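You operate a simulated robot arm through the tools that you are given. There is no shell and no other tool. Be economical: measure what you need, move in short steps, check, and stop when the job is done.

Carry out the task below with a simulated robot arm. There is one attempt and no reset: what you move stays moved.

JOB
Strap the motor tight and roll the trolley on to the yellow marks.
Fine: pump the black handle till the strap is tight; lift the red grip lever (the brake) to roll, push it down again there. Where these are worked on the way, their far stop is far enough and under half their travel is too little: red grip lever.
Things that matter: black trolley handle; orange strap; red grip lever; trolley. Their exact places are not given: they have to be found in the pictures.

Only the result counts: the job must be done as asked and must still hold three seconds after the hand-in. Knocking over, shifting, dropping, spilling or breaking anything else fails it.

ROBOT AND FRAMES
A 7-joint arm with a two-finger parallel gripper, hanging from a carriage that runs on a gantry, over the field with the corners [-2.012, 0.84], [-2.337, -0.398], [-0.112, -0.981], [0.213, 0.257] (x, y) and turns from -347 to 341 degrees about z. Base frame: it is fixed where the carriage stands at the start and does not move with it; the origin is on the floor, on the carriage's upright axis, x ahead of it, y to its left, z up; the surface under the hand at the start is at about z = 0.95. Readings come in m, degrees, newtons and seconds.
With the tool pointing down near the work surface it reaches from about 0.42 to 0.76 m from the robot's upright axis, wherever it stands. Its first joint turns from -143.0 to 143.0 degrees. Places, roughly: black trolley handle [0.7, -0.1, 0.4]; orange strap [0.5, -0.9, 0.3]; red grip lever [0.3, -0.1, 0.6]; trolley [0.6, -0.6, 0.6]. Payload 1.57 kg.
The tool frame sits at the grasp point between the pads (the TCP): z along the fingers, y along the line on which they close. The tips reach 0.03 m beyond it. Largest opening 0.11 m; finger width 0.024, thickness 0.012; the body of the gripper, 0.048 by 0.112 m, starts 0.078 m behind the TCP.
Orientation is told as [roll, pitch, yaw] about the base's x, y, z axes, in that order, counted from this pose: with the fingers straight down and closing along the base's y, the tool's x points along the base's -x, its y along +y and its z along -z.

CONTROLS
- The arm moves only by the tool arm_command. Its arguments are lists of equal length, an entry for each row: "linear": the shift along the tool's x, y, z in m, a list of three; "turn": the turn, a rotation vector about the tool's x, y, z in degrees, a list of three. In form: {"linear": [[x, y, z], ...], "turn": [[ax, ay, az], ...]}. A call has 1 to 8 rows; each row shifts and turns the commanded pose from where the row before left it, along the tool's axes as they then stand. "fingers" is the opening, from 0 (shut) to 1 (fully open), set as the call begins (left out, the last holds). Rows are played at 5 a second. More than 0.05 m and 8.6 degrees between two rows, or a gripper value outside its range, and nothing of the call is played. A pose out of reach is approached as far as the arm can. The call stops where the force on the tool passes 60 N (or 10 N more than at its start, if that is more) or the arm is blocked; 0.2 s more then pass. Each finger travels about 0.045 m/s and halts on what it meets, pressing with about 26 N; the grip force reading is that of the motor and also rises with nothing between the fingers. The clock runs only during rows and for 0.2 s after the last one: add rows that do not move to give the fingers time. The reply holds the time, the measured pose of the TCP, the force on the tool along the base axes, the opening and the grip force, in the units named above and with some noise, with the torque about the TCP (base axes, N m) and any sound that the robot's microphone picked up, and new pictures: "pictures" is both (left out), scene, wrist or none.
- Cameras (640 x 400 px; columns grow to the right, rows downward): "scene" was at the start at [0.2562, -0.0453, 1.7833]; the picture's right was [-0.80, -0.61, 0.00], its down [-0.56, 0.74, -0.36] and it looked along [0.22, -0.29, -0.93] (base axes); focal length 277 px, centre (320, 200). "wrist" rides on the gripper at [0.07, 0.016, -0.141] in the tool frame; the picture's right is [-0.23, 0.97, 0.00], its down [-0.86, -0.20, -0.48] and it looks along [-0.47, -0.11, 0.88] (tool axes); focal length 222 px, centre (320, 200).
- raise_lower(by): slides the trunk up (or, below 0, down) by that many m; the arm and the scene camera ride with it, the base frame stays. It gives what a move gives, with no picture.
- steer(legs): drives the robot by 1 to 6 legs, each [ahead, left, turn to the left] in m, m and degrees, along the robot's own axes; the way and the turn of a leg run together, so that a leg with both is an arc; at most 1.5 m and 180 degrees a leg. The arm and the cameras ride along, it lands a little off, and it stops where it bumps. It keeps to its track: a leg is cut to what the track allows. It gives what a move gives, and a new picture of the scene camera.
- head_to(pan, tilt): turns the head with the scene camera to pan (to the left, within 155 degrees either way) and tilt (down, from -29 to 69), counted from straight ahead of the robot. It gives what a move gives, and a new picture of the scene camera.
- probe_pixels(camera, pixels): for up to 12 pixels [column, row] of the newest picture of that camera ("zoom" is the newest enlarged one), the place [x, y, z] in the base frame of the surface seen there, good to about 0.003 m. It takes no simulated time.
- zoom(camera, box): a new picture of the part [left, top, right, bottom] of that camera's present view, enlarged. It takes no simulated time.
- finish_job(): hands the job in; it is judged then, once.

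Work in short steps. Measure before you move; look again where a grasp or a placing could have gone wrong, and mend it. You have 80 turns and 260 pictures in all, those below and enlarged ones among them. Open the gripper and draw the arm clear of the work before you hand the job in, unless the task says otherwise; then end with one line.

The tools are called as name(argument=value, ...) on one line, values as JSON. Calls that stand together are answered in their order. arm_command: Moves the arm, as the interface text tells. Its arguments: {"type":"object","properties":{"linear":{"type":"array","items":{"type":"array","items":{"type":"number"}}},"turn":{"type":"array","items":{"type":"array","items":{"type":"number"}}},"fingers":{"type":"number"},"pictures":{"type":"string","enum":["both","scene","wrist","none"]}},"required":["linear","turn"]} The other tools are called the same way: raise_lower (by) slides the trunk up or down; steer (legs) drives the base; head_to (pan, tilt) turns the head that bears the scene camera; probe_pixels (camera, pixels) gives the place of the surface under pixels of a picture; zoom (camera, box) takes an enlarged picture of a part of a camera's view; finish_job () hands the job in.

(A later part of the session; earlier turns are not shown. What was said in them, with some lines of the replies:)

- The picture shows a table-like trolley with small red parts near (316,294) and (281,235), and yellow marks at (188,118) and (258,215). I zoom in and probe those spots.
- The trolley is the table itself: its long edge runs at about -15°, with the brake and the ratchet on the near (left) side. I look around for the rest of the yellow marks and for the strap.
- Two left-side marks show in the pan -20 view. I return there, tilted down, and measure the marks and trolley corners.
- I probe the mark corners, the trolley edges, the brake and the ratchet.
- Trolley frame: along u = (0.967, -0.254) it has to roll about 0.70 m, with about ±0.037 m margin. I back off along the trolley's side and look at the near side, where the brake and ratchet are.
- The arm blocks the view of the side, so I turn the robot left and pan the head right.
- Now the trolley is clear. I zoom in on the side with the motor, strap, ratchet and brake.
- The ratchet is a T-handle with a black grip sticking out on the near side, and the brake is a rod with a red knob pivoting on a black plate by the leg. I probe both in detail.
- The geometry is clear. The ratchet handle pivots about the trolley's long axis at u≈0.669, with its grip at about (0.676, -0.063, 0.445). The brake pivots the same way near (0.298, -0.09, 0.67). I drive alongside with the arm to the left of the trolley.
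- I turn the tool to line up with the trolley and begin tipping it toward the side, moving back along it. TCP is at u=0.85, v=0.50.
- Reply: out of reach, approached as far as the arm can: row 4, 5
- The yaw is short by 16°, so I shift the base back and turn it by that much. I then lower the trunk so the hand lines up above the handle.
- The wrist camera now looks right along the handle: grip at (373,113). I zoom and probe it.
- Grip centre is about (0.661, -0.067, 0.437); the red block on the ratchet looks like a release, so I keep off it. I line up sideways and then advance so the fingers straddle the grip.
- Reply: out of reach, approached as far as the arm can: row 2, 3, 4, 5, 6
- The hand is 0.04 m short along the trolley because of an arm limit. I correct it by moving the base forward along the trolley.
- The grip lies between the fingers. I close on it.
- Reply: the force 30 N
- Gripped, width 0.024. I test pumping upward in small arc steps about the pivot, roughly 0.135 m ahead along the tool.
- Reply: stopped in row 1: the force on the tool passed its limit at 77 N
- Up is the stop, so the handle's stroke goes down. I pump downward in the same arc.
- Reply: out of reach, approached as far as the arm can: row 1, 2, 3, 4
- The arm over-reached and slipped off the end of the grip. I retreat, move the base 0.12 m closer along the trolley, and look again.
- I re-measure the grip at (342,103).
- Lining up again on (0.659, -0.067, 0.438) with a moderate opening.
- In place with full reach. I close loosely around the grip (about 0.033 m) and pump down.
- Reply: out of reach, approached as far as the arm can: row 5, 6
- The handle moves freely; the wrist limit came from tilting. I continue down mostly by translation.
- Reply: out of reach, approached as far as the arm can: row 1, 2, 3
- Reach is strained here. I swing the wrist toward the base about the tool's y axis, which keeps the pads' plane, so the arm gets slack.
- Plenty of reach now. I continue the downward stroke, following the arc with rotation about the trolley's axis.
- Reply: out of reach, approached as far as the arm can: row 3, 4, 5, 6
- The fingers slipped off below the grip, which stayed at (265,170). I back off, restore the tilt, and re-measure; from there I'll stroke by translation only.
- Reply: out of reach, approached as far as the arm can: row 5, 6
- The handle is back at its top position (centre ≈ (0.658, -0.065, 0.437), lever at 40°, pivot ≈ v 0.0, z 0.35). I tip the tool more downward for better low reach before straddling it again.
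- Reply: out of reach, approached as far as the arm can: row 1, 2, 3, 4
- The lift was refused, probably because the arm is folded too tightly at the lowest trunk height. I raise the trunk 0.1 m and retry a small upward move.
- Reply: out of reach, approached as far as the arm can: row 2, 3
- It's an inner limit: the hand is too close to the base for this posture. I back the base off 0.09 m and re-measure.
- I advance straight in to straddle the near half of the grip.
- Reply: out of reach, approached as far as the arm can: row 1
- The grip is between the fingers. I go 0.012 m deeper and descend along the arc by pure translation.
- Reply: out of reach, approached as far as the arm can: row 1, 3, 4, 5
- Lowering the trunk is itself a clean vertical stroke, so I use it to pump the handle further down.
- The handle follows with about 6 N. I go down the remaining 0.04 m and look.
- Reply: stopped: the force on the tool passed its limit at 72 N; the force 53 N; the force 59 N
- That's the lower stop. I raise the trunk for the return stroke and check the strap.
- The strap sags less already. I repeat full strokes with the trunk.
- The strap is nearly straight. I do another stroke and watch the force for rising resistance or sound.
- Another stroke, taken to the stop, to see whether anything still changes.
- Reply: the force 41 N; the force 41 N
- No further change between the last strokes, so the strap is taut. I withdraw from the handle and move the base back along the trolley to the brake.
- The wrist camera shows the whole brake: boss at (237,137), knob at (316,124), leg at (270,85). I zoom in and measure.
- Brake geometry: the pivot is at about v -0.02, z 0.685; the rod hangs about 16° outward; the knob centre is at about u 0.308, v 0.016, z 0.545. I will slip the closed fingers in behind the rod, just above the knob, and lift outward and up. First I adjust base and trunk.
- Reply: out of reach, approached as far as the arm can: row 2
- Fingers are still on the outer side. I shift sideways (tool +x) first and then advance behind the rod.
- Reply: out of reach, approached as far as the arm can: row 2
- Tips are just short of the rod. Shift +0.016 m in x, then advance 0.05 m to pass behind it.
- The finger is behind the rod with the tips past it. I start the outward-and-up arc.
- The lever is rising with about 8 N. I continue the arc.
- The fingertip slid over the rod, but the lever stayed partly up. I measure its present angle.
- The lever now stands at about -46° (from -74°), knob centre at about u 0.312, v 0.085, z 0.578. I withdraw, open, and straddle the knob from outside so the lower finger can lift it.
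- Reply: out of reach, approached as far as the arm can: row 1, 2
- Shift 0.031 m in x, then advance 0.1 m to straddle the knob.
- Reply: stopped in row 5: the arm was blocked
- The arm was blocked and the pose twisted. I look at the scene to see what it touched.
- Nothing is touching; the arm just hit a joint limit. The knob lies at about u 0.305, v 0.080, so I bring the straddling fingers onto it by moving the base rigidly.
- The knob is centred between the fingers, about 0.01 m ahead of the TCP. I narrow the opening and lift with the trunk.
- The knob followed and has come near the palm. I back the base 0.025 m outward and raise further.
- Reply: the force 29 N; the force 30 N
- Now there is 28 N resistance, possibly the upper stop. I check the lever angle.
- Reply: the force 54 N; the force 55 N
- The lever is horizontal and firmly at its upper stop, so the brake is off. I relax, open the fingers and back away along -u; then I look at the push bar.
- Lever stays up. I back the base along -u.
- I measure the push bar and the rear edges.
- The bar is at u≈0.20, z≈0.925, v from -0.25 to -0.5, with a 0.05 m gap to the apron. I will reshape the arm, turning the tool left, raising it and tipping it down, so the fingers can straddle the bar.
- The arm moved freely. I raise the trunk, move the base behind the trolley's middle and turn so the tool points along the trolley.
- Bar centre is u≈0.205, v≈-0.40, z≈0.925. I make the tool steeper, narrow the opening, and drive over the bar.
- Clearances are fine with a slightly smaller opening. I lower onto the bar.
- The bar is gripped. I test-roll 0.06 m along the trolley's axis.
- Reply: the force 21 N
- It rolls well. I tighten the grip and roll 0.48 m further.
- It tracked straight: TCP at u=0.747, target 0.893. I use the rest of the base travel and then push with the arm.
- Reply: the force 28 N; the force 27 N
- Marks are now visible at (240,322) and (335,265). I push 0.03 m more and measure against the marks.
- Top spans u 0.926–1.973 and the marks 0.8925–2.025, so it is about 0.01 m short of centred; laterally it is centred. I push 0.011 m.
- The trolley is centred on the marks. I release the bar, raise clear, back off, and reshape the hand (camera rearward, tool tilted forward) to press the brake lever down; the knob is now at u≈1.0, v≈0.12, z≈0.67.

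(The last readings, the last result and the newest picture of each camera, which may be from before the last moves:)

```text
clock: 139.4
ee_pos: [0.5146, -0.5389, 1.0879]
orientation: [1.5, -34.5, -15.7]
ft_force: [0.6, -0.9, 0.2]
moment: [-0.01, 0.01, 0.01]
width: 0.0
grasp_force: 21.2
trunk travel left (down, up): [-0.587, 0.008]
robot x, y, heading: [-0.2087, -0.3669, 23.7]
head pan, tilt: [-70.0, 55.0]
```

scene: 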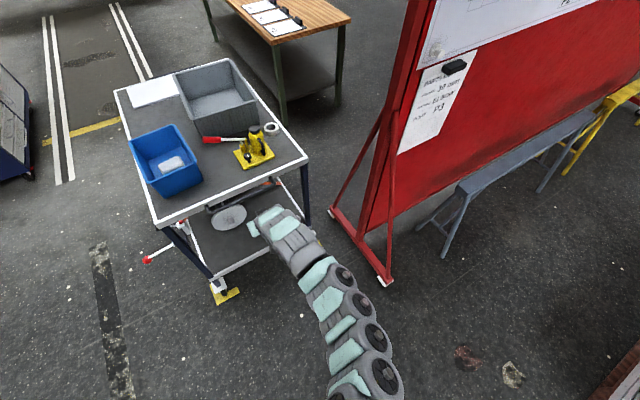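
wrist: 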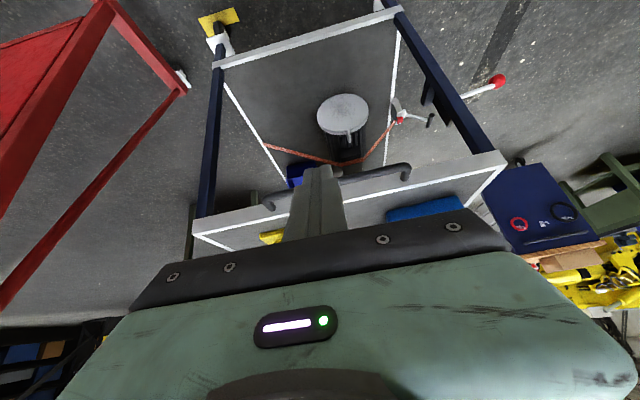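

Posture is ideal: camera rearward, tool tilted forward along u, no limits. I extend it forward with more pitch, move the base sideways beside the trolley's left edge, and lower to just above lever height, still behind the trolley.

arm_command(linear=[[-0.027, 0, 0.0187], [-0.0243, 0, 0.0223], [-0.021, 0, 0.0255], [0, 0, 0]], turn=[[0, -8, 0], [0, -8, 0], [0, -8, 0], [0, 0, 0]], pictures="none")

steer(legs=[[0.304, 0.384, 0]])

raise_lower(by=-0.333)

arm_command(linear=[[0, 0, 0]], turn=[[0, 0, 0]], pictures="both")

```text
clock: 140.4
ee_pos: [0.6102, -0.5643, 1.0889]
orientation: [2.4, -58.5, -16.8]
ft_force: [-0.2, -0.4, 0.3]
moment: [-0.04, -0.03, 0.01]
width: 0.0001
grasp_force: 21.1
trunk travel left (down, up): [-0.587, 0.008]
robot x, y, heading: [-0.2119, -0.3658, 23.7]
head pan, tilt: [-70.0, 55.0]
```

```text
clock: 143.3
ee_pos: [0.731, -0.0927, 1.0873]
orientation: [2.3, -58.4, -16.8]
ft_force: [-0.8, -0.4, 0.6]
moment: [0.02, -0.01, -0.01]
width: 0.0001
grasp_force: 20.8
trunk travel left (down, up): [-0.587, 0.008]
robot x, y, heading: [-0.087, 0.1062, 23.9]
head pan, tilt: [-70.0, 55.0]
```

scene: 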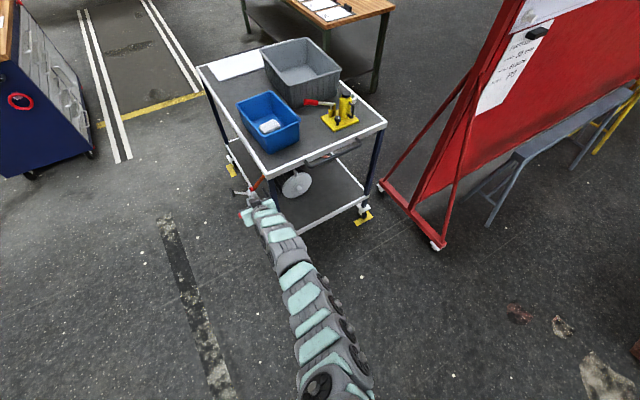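

```text
clock: 146.6
ee_pos: [0.7312, -0.0939, 0.754]
orientation: [2.4, -58.5, -16.9]
ft_force: [0.0, 0.4, 0.6]
moment: [-0.01, 0.0, -0.01]
width: 0.0
grasp_force: 21.1
trunk travel left (down, up): [-0.254, 0.341]
robot x, y, heading: [-0.0866, 0.1058, 23.9]
head pan, tilt: [-70.0, 55.0]
```

```text
clock: 146.9
ee_pos: [0.7313, -0.0934, 0.7537]
orientation: [2.3, -58.4, -16.9]
ft_force: [-0.2, 0.4, -0.5]
moment: [0.0, 0.01, -0.02]
width: 0.0
grasp_force: 21.2
trunk travel left (down, up): [-0.254, 0.341]
robot x, y, heading: [-0.089, 0.1006, 24.1]
head pan, tilt: [-70.0, 55.0]
```

scene: 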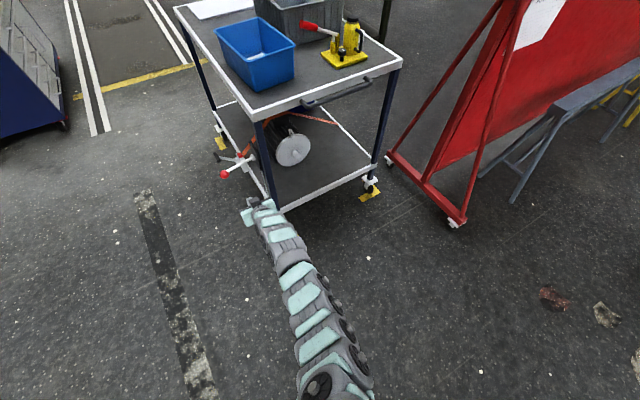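
wrist: 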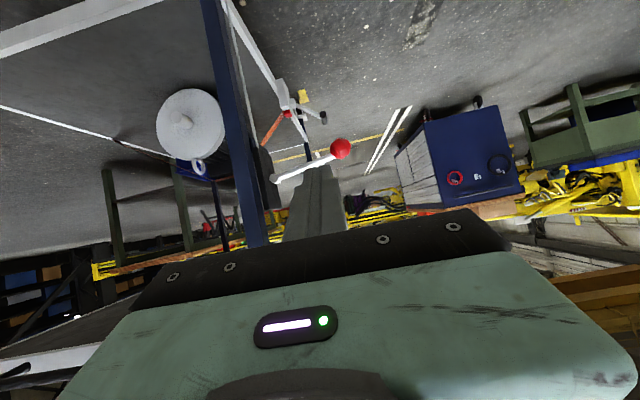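

The lever is well seen: knob (341,149), boss (272,180). I measure it and drive forward 0.235 m with the finger passing above the rod.

probe_pixels(camera="wrist", pixels=[[272, 180], [300, 168], [322, 159], [341, 149], [341, 158], [341, 140]])

steer(legs=[[0.183, -0.147, 0]])

arm_command(linear=[[0, 0, 0]], turn=[[0, 0, 0]], pictures="wrist")

```text
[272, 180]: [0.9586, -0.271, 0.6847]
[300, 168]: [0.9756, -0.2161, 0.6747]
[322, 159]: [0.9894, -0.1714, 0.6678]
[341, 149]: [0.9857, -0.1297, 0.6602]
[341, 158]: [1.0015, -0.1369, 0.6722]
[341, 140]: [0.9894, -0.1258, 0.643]
```

```text
clock: 148.7
ee_pos: [0.9591, -0.1524, 0.7542]
orientation: [2.3, -58.5, -16.9]
ft_force: [0.3, 1.0, 0.1]
moment: [0.02, 0.03, 0.03]
width: 0.0
grasp_force: 21.3
trunk travel left (down, up): [-0.254, 0.341]
robot x, y, heading: [0.134, 0.0451, 23.7]
head pan, tilt: [-70.0, 55.0]
```

scene: 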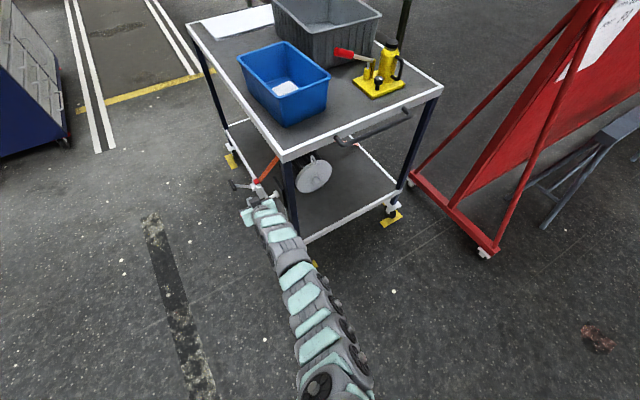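

```text
clock: 149.1
ee_pos: [0.9589, -0.153, 0.7536]
orientation: [2.4, -58.5, -16.9]
ft_force: [0.2, 0.1, -0.1]
moment: [0.03, 0.01, -0.02]
width: 0.0
grasp_force: 21.0
trunk travel left (down, up): [-0.254, 0.341]
robot x, y, heading: [0.1384, 0.0463, 23.7]
head pan, tilt: [-70.0, 55.0]
```

wrist: 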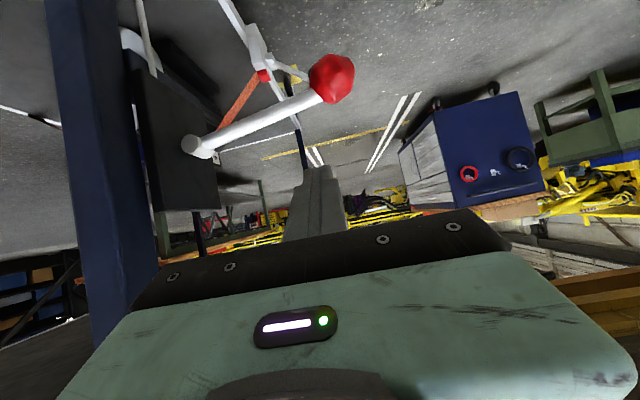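

The tip is about 0.03 m short of the rod (u≈1.003). I extend forward with the arm and start pressing the lever down along its arc.

arm_command(linear=[[-0.0157, 0, 0.0256], [0.0367, 0, 0.0225], [0.0256, 0, 0.0157], [0.0247, -0.006, 0.0152], [0.0222, -0.012, 0.0136], [0, 0, 0]], turn=[[0, 0, 0], [0, 0, 0], [0, 0, 0], [0, 0, 0], [0, 0, 0], [0, 0, 0]], pictures="both")

```text
clock: 150.5
ee_pos: [0.9892, -0.1593, 0.7277]
orientation: [2.8, -58.7, -17.1]
ft_force: [0.1, -0.1, 0.2]
moment: [0.0, -0.01, -0.01]
width: 0.0
grasp_force: 21.5
out of reach, approached as far as the arm can: row 2, 3, 4, 5
trunk travel left (down, up): [-0.254, 0.341]
robot x, y, heading: [0.1387, 0.0457, 23.9]
head pan, tilt: [-70.0, 55.0]
```

scene: 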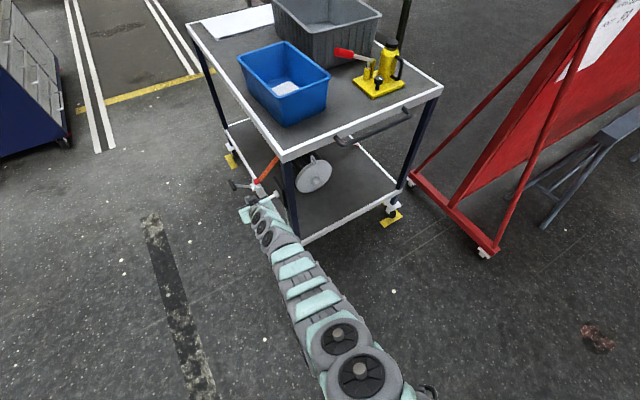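
wrist: 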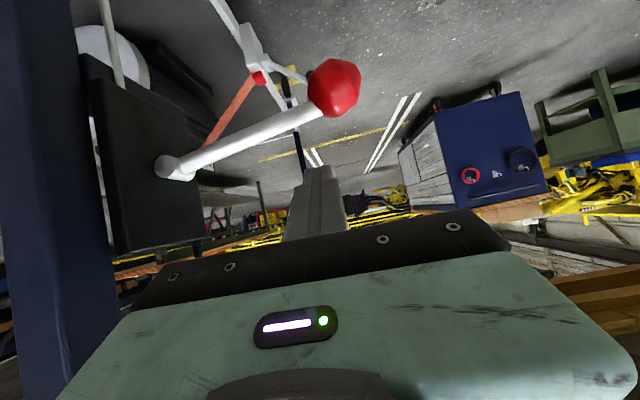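

The arm can't go lower there, but the finger (u 0.997, v 0.097) sits right over the rod. I press using the trunk, shifting inward with the base between steps.

raise_lower(by=-0.06)

steer(legs=[[-0.0075, -0.0094, 0]])

raise_lower(by=-0.03)

steer(legs=[[-0.0094, -0.0117, 0]])

raise_lower(by=-0.015)

arm_command(linear=[[0, 0, 0]], turn=[[0, 0, 0]], pictures="wrist")

```text
clock: 151.5
ee_pos: [0.9883, -0.1578, 0.6663]
orientation: [2.8, -58.6, -17.1]
ft_force: [0.3, -0.1, -0.6]
moment: [0.03, -0.03, -0.01]
width: 0.0002
grasp_force: 21.3
trunk travel left (down, up): [-0.194, 0.401]
robot x, y, heading: [0.1405, 0.0473, 23.8]
head pan, tilt: [-70.0, 55.0]
```

```text
clock: 152.2
ee_pos: [0.9864, -0.1714, 0.6689]
orientation: [2.8, -58.7, -17.0]
ft_force: [-0.7, 0.0, 0.1]
moment: [0.0, 0.01, 0.02]
width: 0.0
grasp_force: 21.0
trunk travel left (down, up): [-0.194, 0.401]
robot x, y, heading: [0.1332, 0.0362, 23.8]
head pan, tilt: [-70.0, 55.0]
```

scene: 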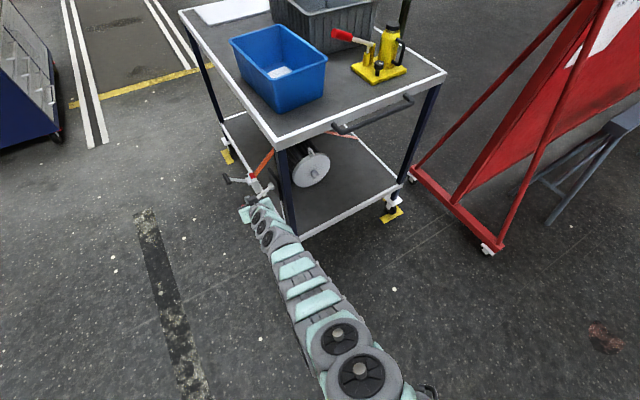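

```text
clock: 153.0
ee_pos: [0.9854, -0.1707, 0.6367]
orientation: [2.9, -58.7, -17.1]
ft_force: [0.6, -0.2, 0.3]
moment: [0.0, 0.0, 0.01]
width: 0.0002
grasp_force: 21.2
trunk travel left (down, up): [-0.164, 0.431]
robot x, y, heading: [0.1371, 0.0359, 23.6]
head pan, tilt: [-70.0, 55.0]
```

```text
clock: 153.8
ee_pos: [0.9822, -0.1857, 0.6375]
orientation: [2.8, -58.6, -16.9]
ft_force: [0.9, 0.3, -0.1]
moment: [0.02, 0.02, 0.01]
width: 0.0
grasp_force: 21.7
trunk travel left (down, up): [-0.164, 0.431]
robot x, y, heading: [0.1331, 0.0242, 23.9]
head pan, tilt: [-70.0, 55.0]
```

scene: 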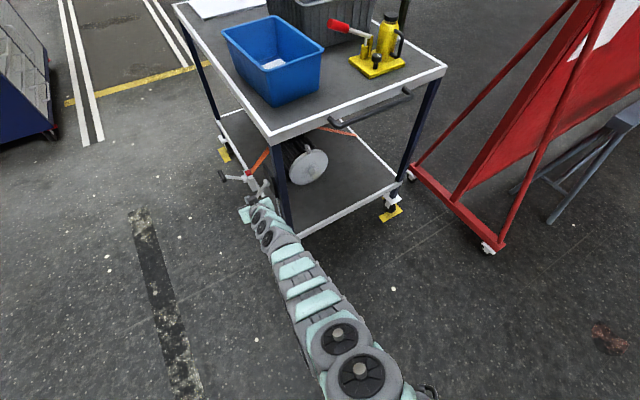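

```text
clock: 154.4
ee_pos: [0.982, -0.1856, 0.6213]
orientation: [2.9, -58.6, -17.2]
ft_force: [0.4, -0.2, 0.1]
moment: [-0.02, -0.01, 0.02]
width: 0.0
grasp_force: 21.5
trunk travel left (down, up): [-0.149, 0.446]
robot x, y, heading: [0.1312, 0.02, 23.6]
head pan, tilt: [-70.0, 55.0]
```

```text
clock: 154.8
ee_pos: [0.9822, -0.185, 0.6229]
orientation: [2.9, -58.7, -17.1]
ft_force: [0.2, 0.6, -0.6]
moment: [0.0, 0.02, -0.02]
width: 0.0
grasp_force: 21.2
trunk travel left (down, up): [-0.149, 0.446]
robot x, y, heading: [0.1274, 0.0225, 24.0]
head pan, tilt: [-70.0, 55.0]
```

wrist: 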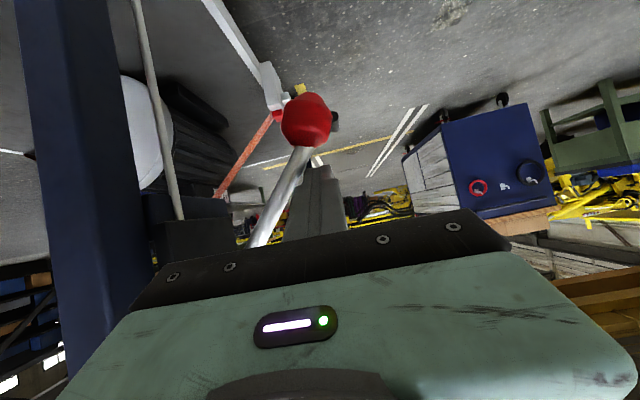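

The lever follows and is now near -50° (knob at (305,120)). I continue inward and down in the same way.

steer(legs=[[-0.0112, -0.0141, 0]])

raise_lower(by=-0.025)

steer(legs=[[-0.0112, -0.0141, 0]])

raise_lower(by=-0.016)

arm_command(linear=[[0, 0, 0]], turn=[[0, 0, 0]], pictures="wrist")

probe_pixels(camera="wrist", pixels=[[270, 120], [285, 120], [300, 120], [260, 180], [265, 210], [250, 230], [275, 90]])

```text
clock: 155.6
ee_pos: [0.9767, -0.2052, 0.6227]
orientation: [2.8, -58.7, -17.0]
ft_force: [0.5, 0.6, -1.3]
moment: [0.04, -0.01, 0.02]
width: 0.0001
grasp_force: 21.8
trunk travel left (down, up): [-0.149, 0.446]
robot x, y, heading: [0.1228, 0.0041, 23.8]
head pan, tilt: [-70.0, 55.0]
```

scene: 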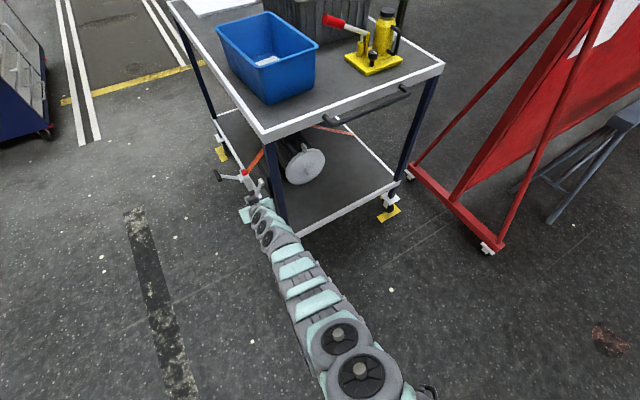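

```text
clock: 156.3
ee_pos: [0.9777, -0.2044, 0.5971]
orientation: [2.8, -58.6, -17.1]
ft_force: [-0.1, 0.5, -0.2]
moment: [-0.01, 0.01, 0.01]
width: 0.0
grasp_force: 21.2
trunk travel left (down, up): [-0.124, 0.471]
robot x, y, heading: [0.1278, -0.0013, 23.8]
head pan, tilt: [-70.0, 55.0]
```

```text
clock: 157.1
ee_pos: [0.9719, -0.2224, 0.5983]
orientation: [2.8, -58.7, -17.1]
ft_force: [-0.3, 0.4, 0.4]
moment: [-0.02, -0.01, 0.02]
width: 0.0001
grasp_force: 21.5
trunk travel left (down, up): [-0.124, 0.471]
robot x, y, heading: [0.1218, -0.0142, 23.9]
head pan, tilt: [-70.0, 55.0]
```

scene: 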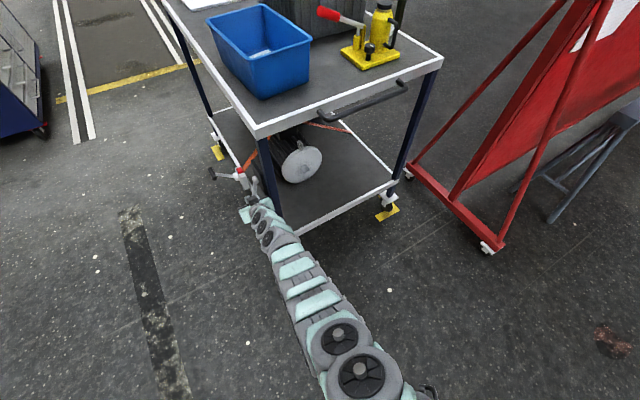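

```text
clock: 157.7
ee_pos: [0.9741, -0.2206, 0.5814]
orientation: [3.0, -58.7, -17.1]
ft_force: [5.2, 2.4, -0.4]
moment: [0.05, -0.11, 0.07]
width: 0.0001
grasp_force: 21.2
trunk travel left (down, up): [-0.108, 0.487]
robot x, y, heading: [0.1253, -0.0132, 23.8]
head pan, tilt: [-70.0, 55.0]
```

```text
clock: 158.1
ee_pos: [0.9733, -0.2192, 0.5817]
orientation: [3.0, -58.7, -17.1]
ft_force: [5.2, 3.8, 0.3]
moment: [0.05, -0.1, 0.08]
width: 0.0
grasp_force: 21.3
trunk travel left (down, up): [-0.108, 0.487]
robot x, y, heading: [0.1227, -0.0166, 23.7]
head pan, tilt: [-70.0, 55.0]
```

wrist: 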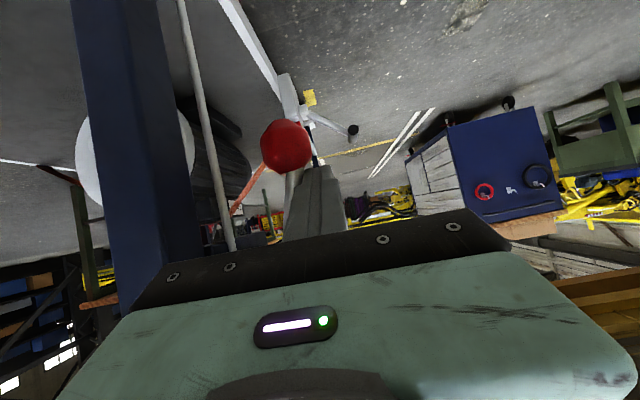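

```text
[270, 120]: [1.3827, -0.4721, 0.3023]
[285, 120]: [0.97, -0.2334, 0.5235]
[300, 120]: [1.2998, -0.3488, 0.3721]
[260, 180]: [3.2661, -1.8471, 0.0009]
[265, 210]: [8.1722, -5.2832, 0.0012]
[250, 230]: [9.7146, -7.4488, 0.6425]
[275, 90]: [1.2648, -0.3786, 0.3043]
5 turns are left
```

The lever is nearly at its original down angle (knob v≈0.02, z≈0.54). I press inward a little more to make sure it is at the stop.

steer(legs=[[-0.0075, -0.0094, 0]])

arm_command(linear=[[0, 0, 0]], turn=[[0, 0, 0]], pictures="wrist")

probe_pixels(camera="wrist", pixels=[[270, 145], [285, 145], [280, 130], [275, 160]])

```text
clock: 158.8
ee_pos: [0.974, -0.2199, 0.5819]
orientation: [3.6, -58.6, -17.5]
ft_force: [8.4, 27.6, 2.4]
moment: [0.47, -0.19, 0.27]
width: 0.0002
grasp_force: 22.0
trunk travel left (down, up): [-0.108, 0.487]
robot x, y, heading: [0.1201, -0.0293, 23.8]
head pan, tilt: [-70.0, 55.0]
```

scene: 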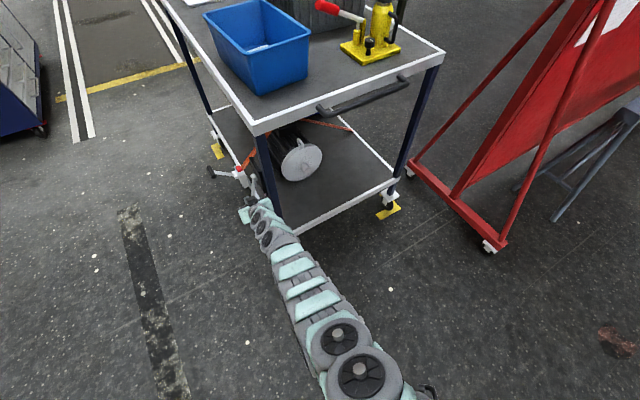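

```text
clock: 159.2
ee_pos: [0.9741, -0.2215, 0.5818]
orientation: [3.6, -58.6, -17.3]
ft_force: [3.3, 14.0, 4.0]
moment: [0.19, -0.09, 0.16]
width: 0.0001
grasp_force: 21.1
trunk travel left (down, up): [-0.108, 0.487]
robot x, y, heading: [0.1209, -0.0286, 23.7]
head pan, tilt: [-70.0, 55.0]
```

wrist: 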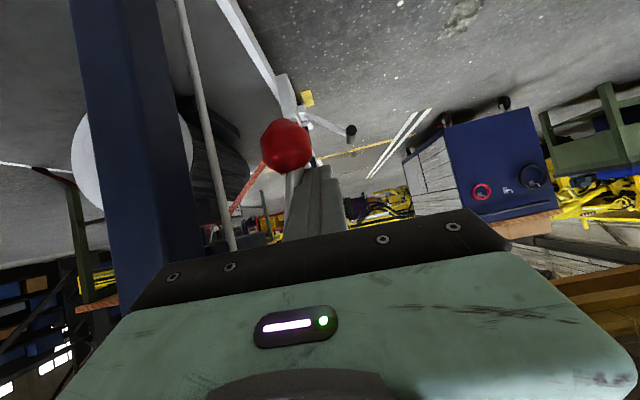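

```text
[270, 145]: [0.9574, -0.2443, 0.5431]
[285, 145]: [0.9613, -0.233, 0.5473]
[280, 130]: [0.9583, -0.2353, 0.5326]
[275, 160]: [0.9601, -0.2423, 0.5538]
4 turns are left
```

It is at the hard stop: 27 N and no movement. I withdraw outward and back, raise clear, and look at the result.

steer(legs=[[0.0374, 0.0469, 0]])

steer(legs=[[-0.43, 0.34, 0]])

raise_lower(by=0.25)

head_to(pan=-45, tilt=42)

zoom(camera="scene", box=[220, 100, 460, 280])

```text
clock: 160.2
ee_pos: [0.9844, -0.1701, 0.582]
orientation: [3.2, -58.5, -17.1]
ft_force: [-0.5, 1.0, 0.7]
moment: [-0.02, -0.03, -0.01]
width: 0.0
grasp_force: 21.5
trunk travel left (down, up): [-0.108, 0.487]
robot x, y, heading: [0.1337, 0.0305, 23.8]
head pan, tilt: [-70.0, 55.0]
```

scene: 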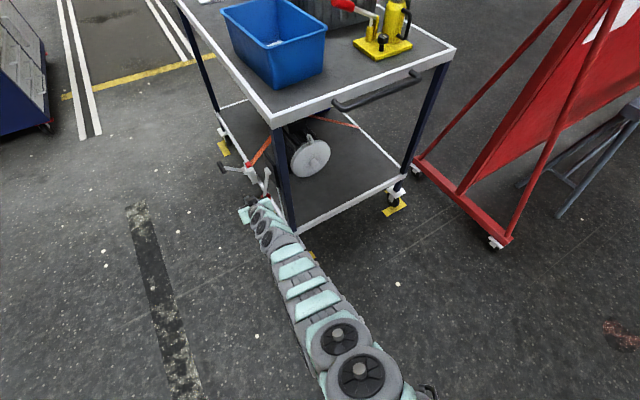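

```text
clock: 163.3
ee_pos: [0.4584, -0.0422, 0.5793]
orientation: [3.1, -58.6, -17.2]
ft_force: [0.1, -0.2, 0.4]
moment: [0.01, 0.01, 0.02]
width: 0.0
grasp_force: 21.3
trunk travel left (down, up): [-0.108, 0.487]
robot x, y, heading: [-0.3941, 0.1651, 23.5]
head pan, tilt: [-70.0, 55.0]
```

scene: 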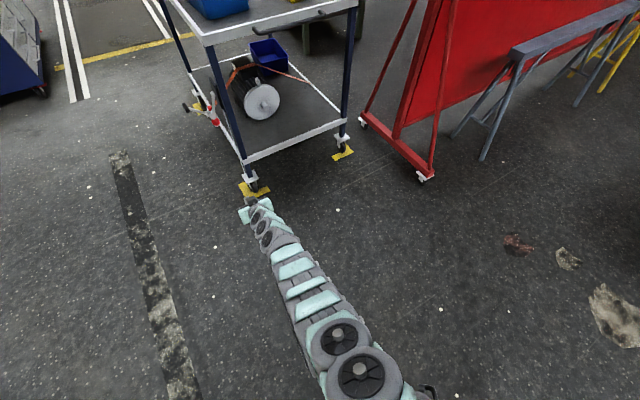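

```text
clock: 165.9
ee_pos: [0.4582, -0.0432, 0.8316]
orientation: [3.1, -58.6, -17.3]
ft_force: [0.6, -0.3, -0.1]
moment: [0.0, -0.01, 0.01]
width: 0.0
grasp_force: 21.6
trunk travel left (down, up): [-0.358, 0.237]
robot x, y, heading: [-0.3942, 0.1626, 23.1]
head pan, tilt: [-70.0, 55.0]
```

```text
clock: 166.8
ee_pos: [0.4584, -0.0444, 0.8319]
orientation: [3.0, -58.6, -17.3]
ft_force: [0.0, 0.4, 0.2]
moment: [-0.01, 0.01, 0.01]
width: 0.0
grasp_force: 21.1
trunk travel left (down, up): [-0.358, 0.237]
robot x, y, heading: [-0.3924, 0.164, 23.7]
head pan, tilt: [-45.0, 42.0]
```

scene: 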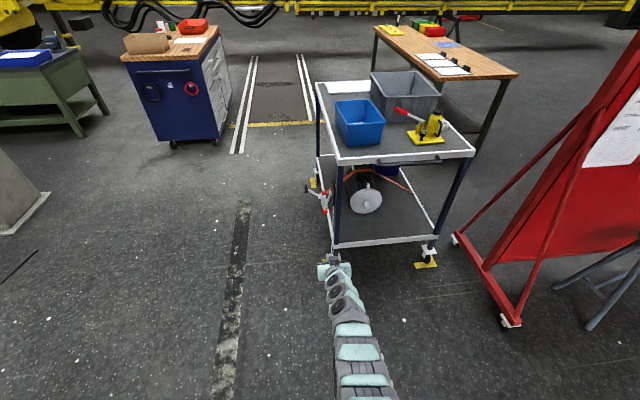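

```text
2.22 times, centred on (340, 190) of scene
3 turns are left
```

zoom: 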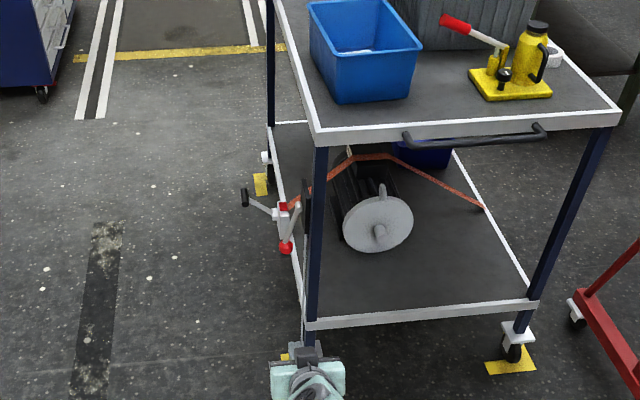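

All looks right: strap taut, brake down, wheels on the marks. I verify the position once and open the gripper.

probe_pixels(camera="zoom", pixels=[[319, 140], [612, 120], [490, 373], [536, 369], [516, 336]])

arm_command(linear=[[0, 0, 0], [0, 0, 0], [0, 0, 0]], turn=[[0, 0, 0], [0, 0, 0], [0, 0, 0]], fingers=0.8, pictures="none")

```text
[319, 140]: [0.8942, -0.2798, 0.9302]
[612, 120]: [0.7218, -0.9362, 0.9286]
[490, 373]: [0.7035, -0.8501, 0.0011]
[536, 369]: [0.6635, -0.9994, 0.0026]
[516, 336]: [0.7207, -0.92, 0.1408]
```

```text
clock: 167.6
ee_pos: [0.4592, -0.0437, 0.8314]
orientation: [3.2, -58.7, -17.3]
ft_force: [0.1, -0.2, -0.9]
moment: [0.01, -0.01, -0.01]
width: 0.0678
grasp_force: 0.0
trunk travel left (down, up): [-0.358, 0.237]
robot x, y, heading: [-0.3931, 0.1605, 23.6]
head pan, tilt: [-45.0, 42.0]
2 turns are left
```

The rear edge is at u=0.936 with the marks at 0.8925, and the front is at about 1.985 with the marks at 2.025, so the trolley is centred. The arm is clear and the gripper open, so I hand in.

finish_job()

```text
The job is handed in.
```

I pumped the strap until it was taut and rolled the trolley to the middle of the yellow marks. The brake is pushed back down to its stop, and the arm is clear with the gripper open. The job is handed in; no verdict came back.
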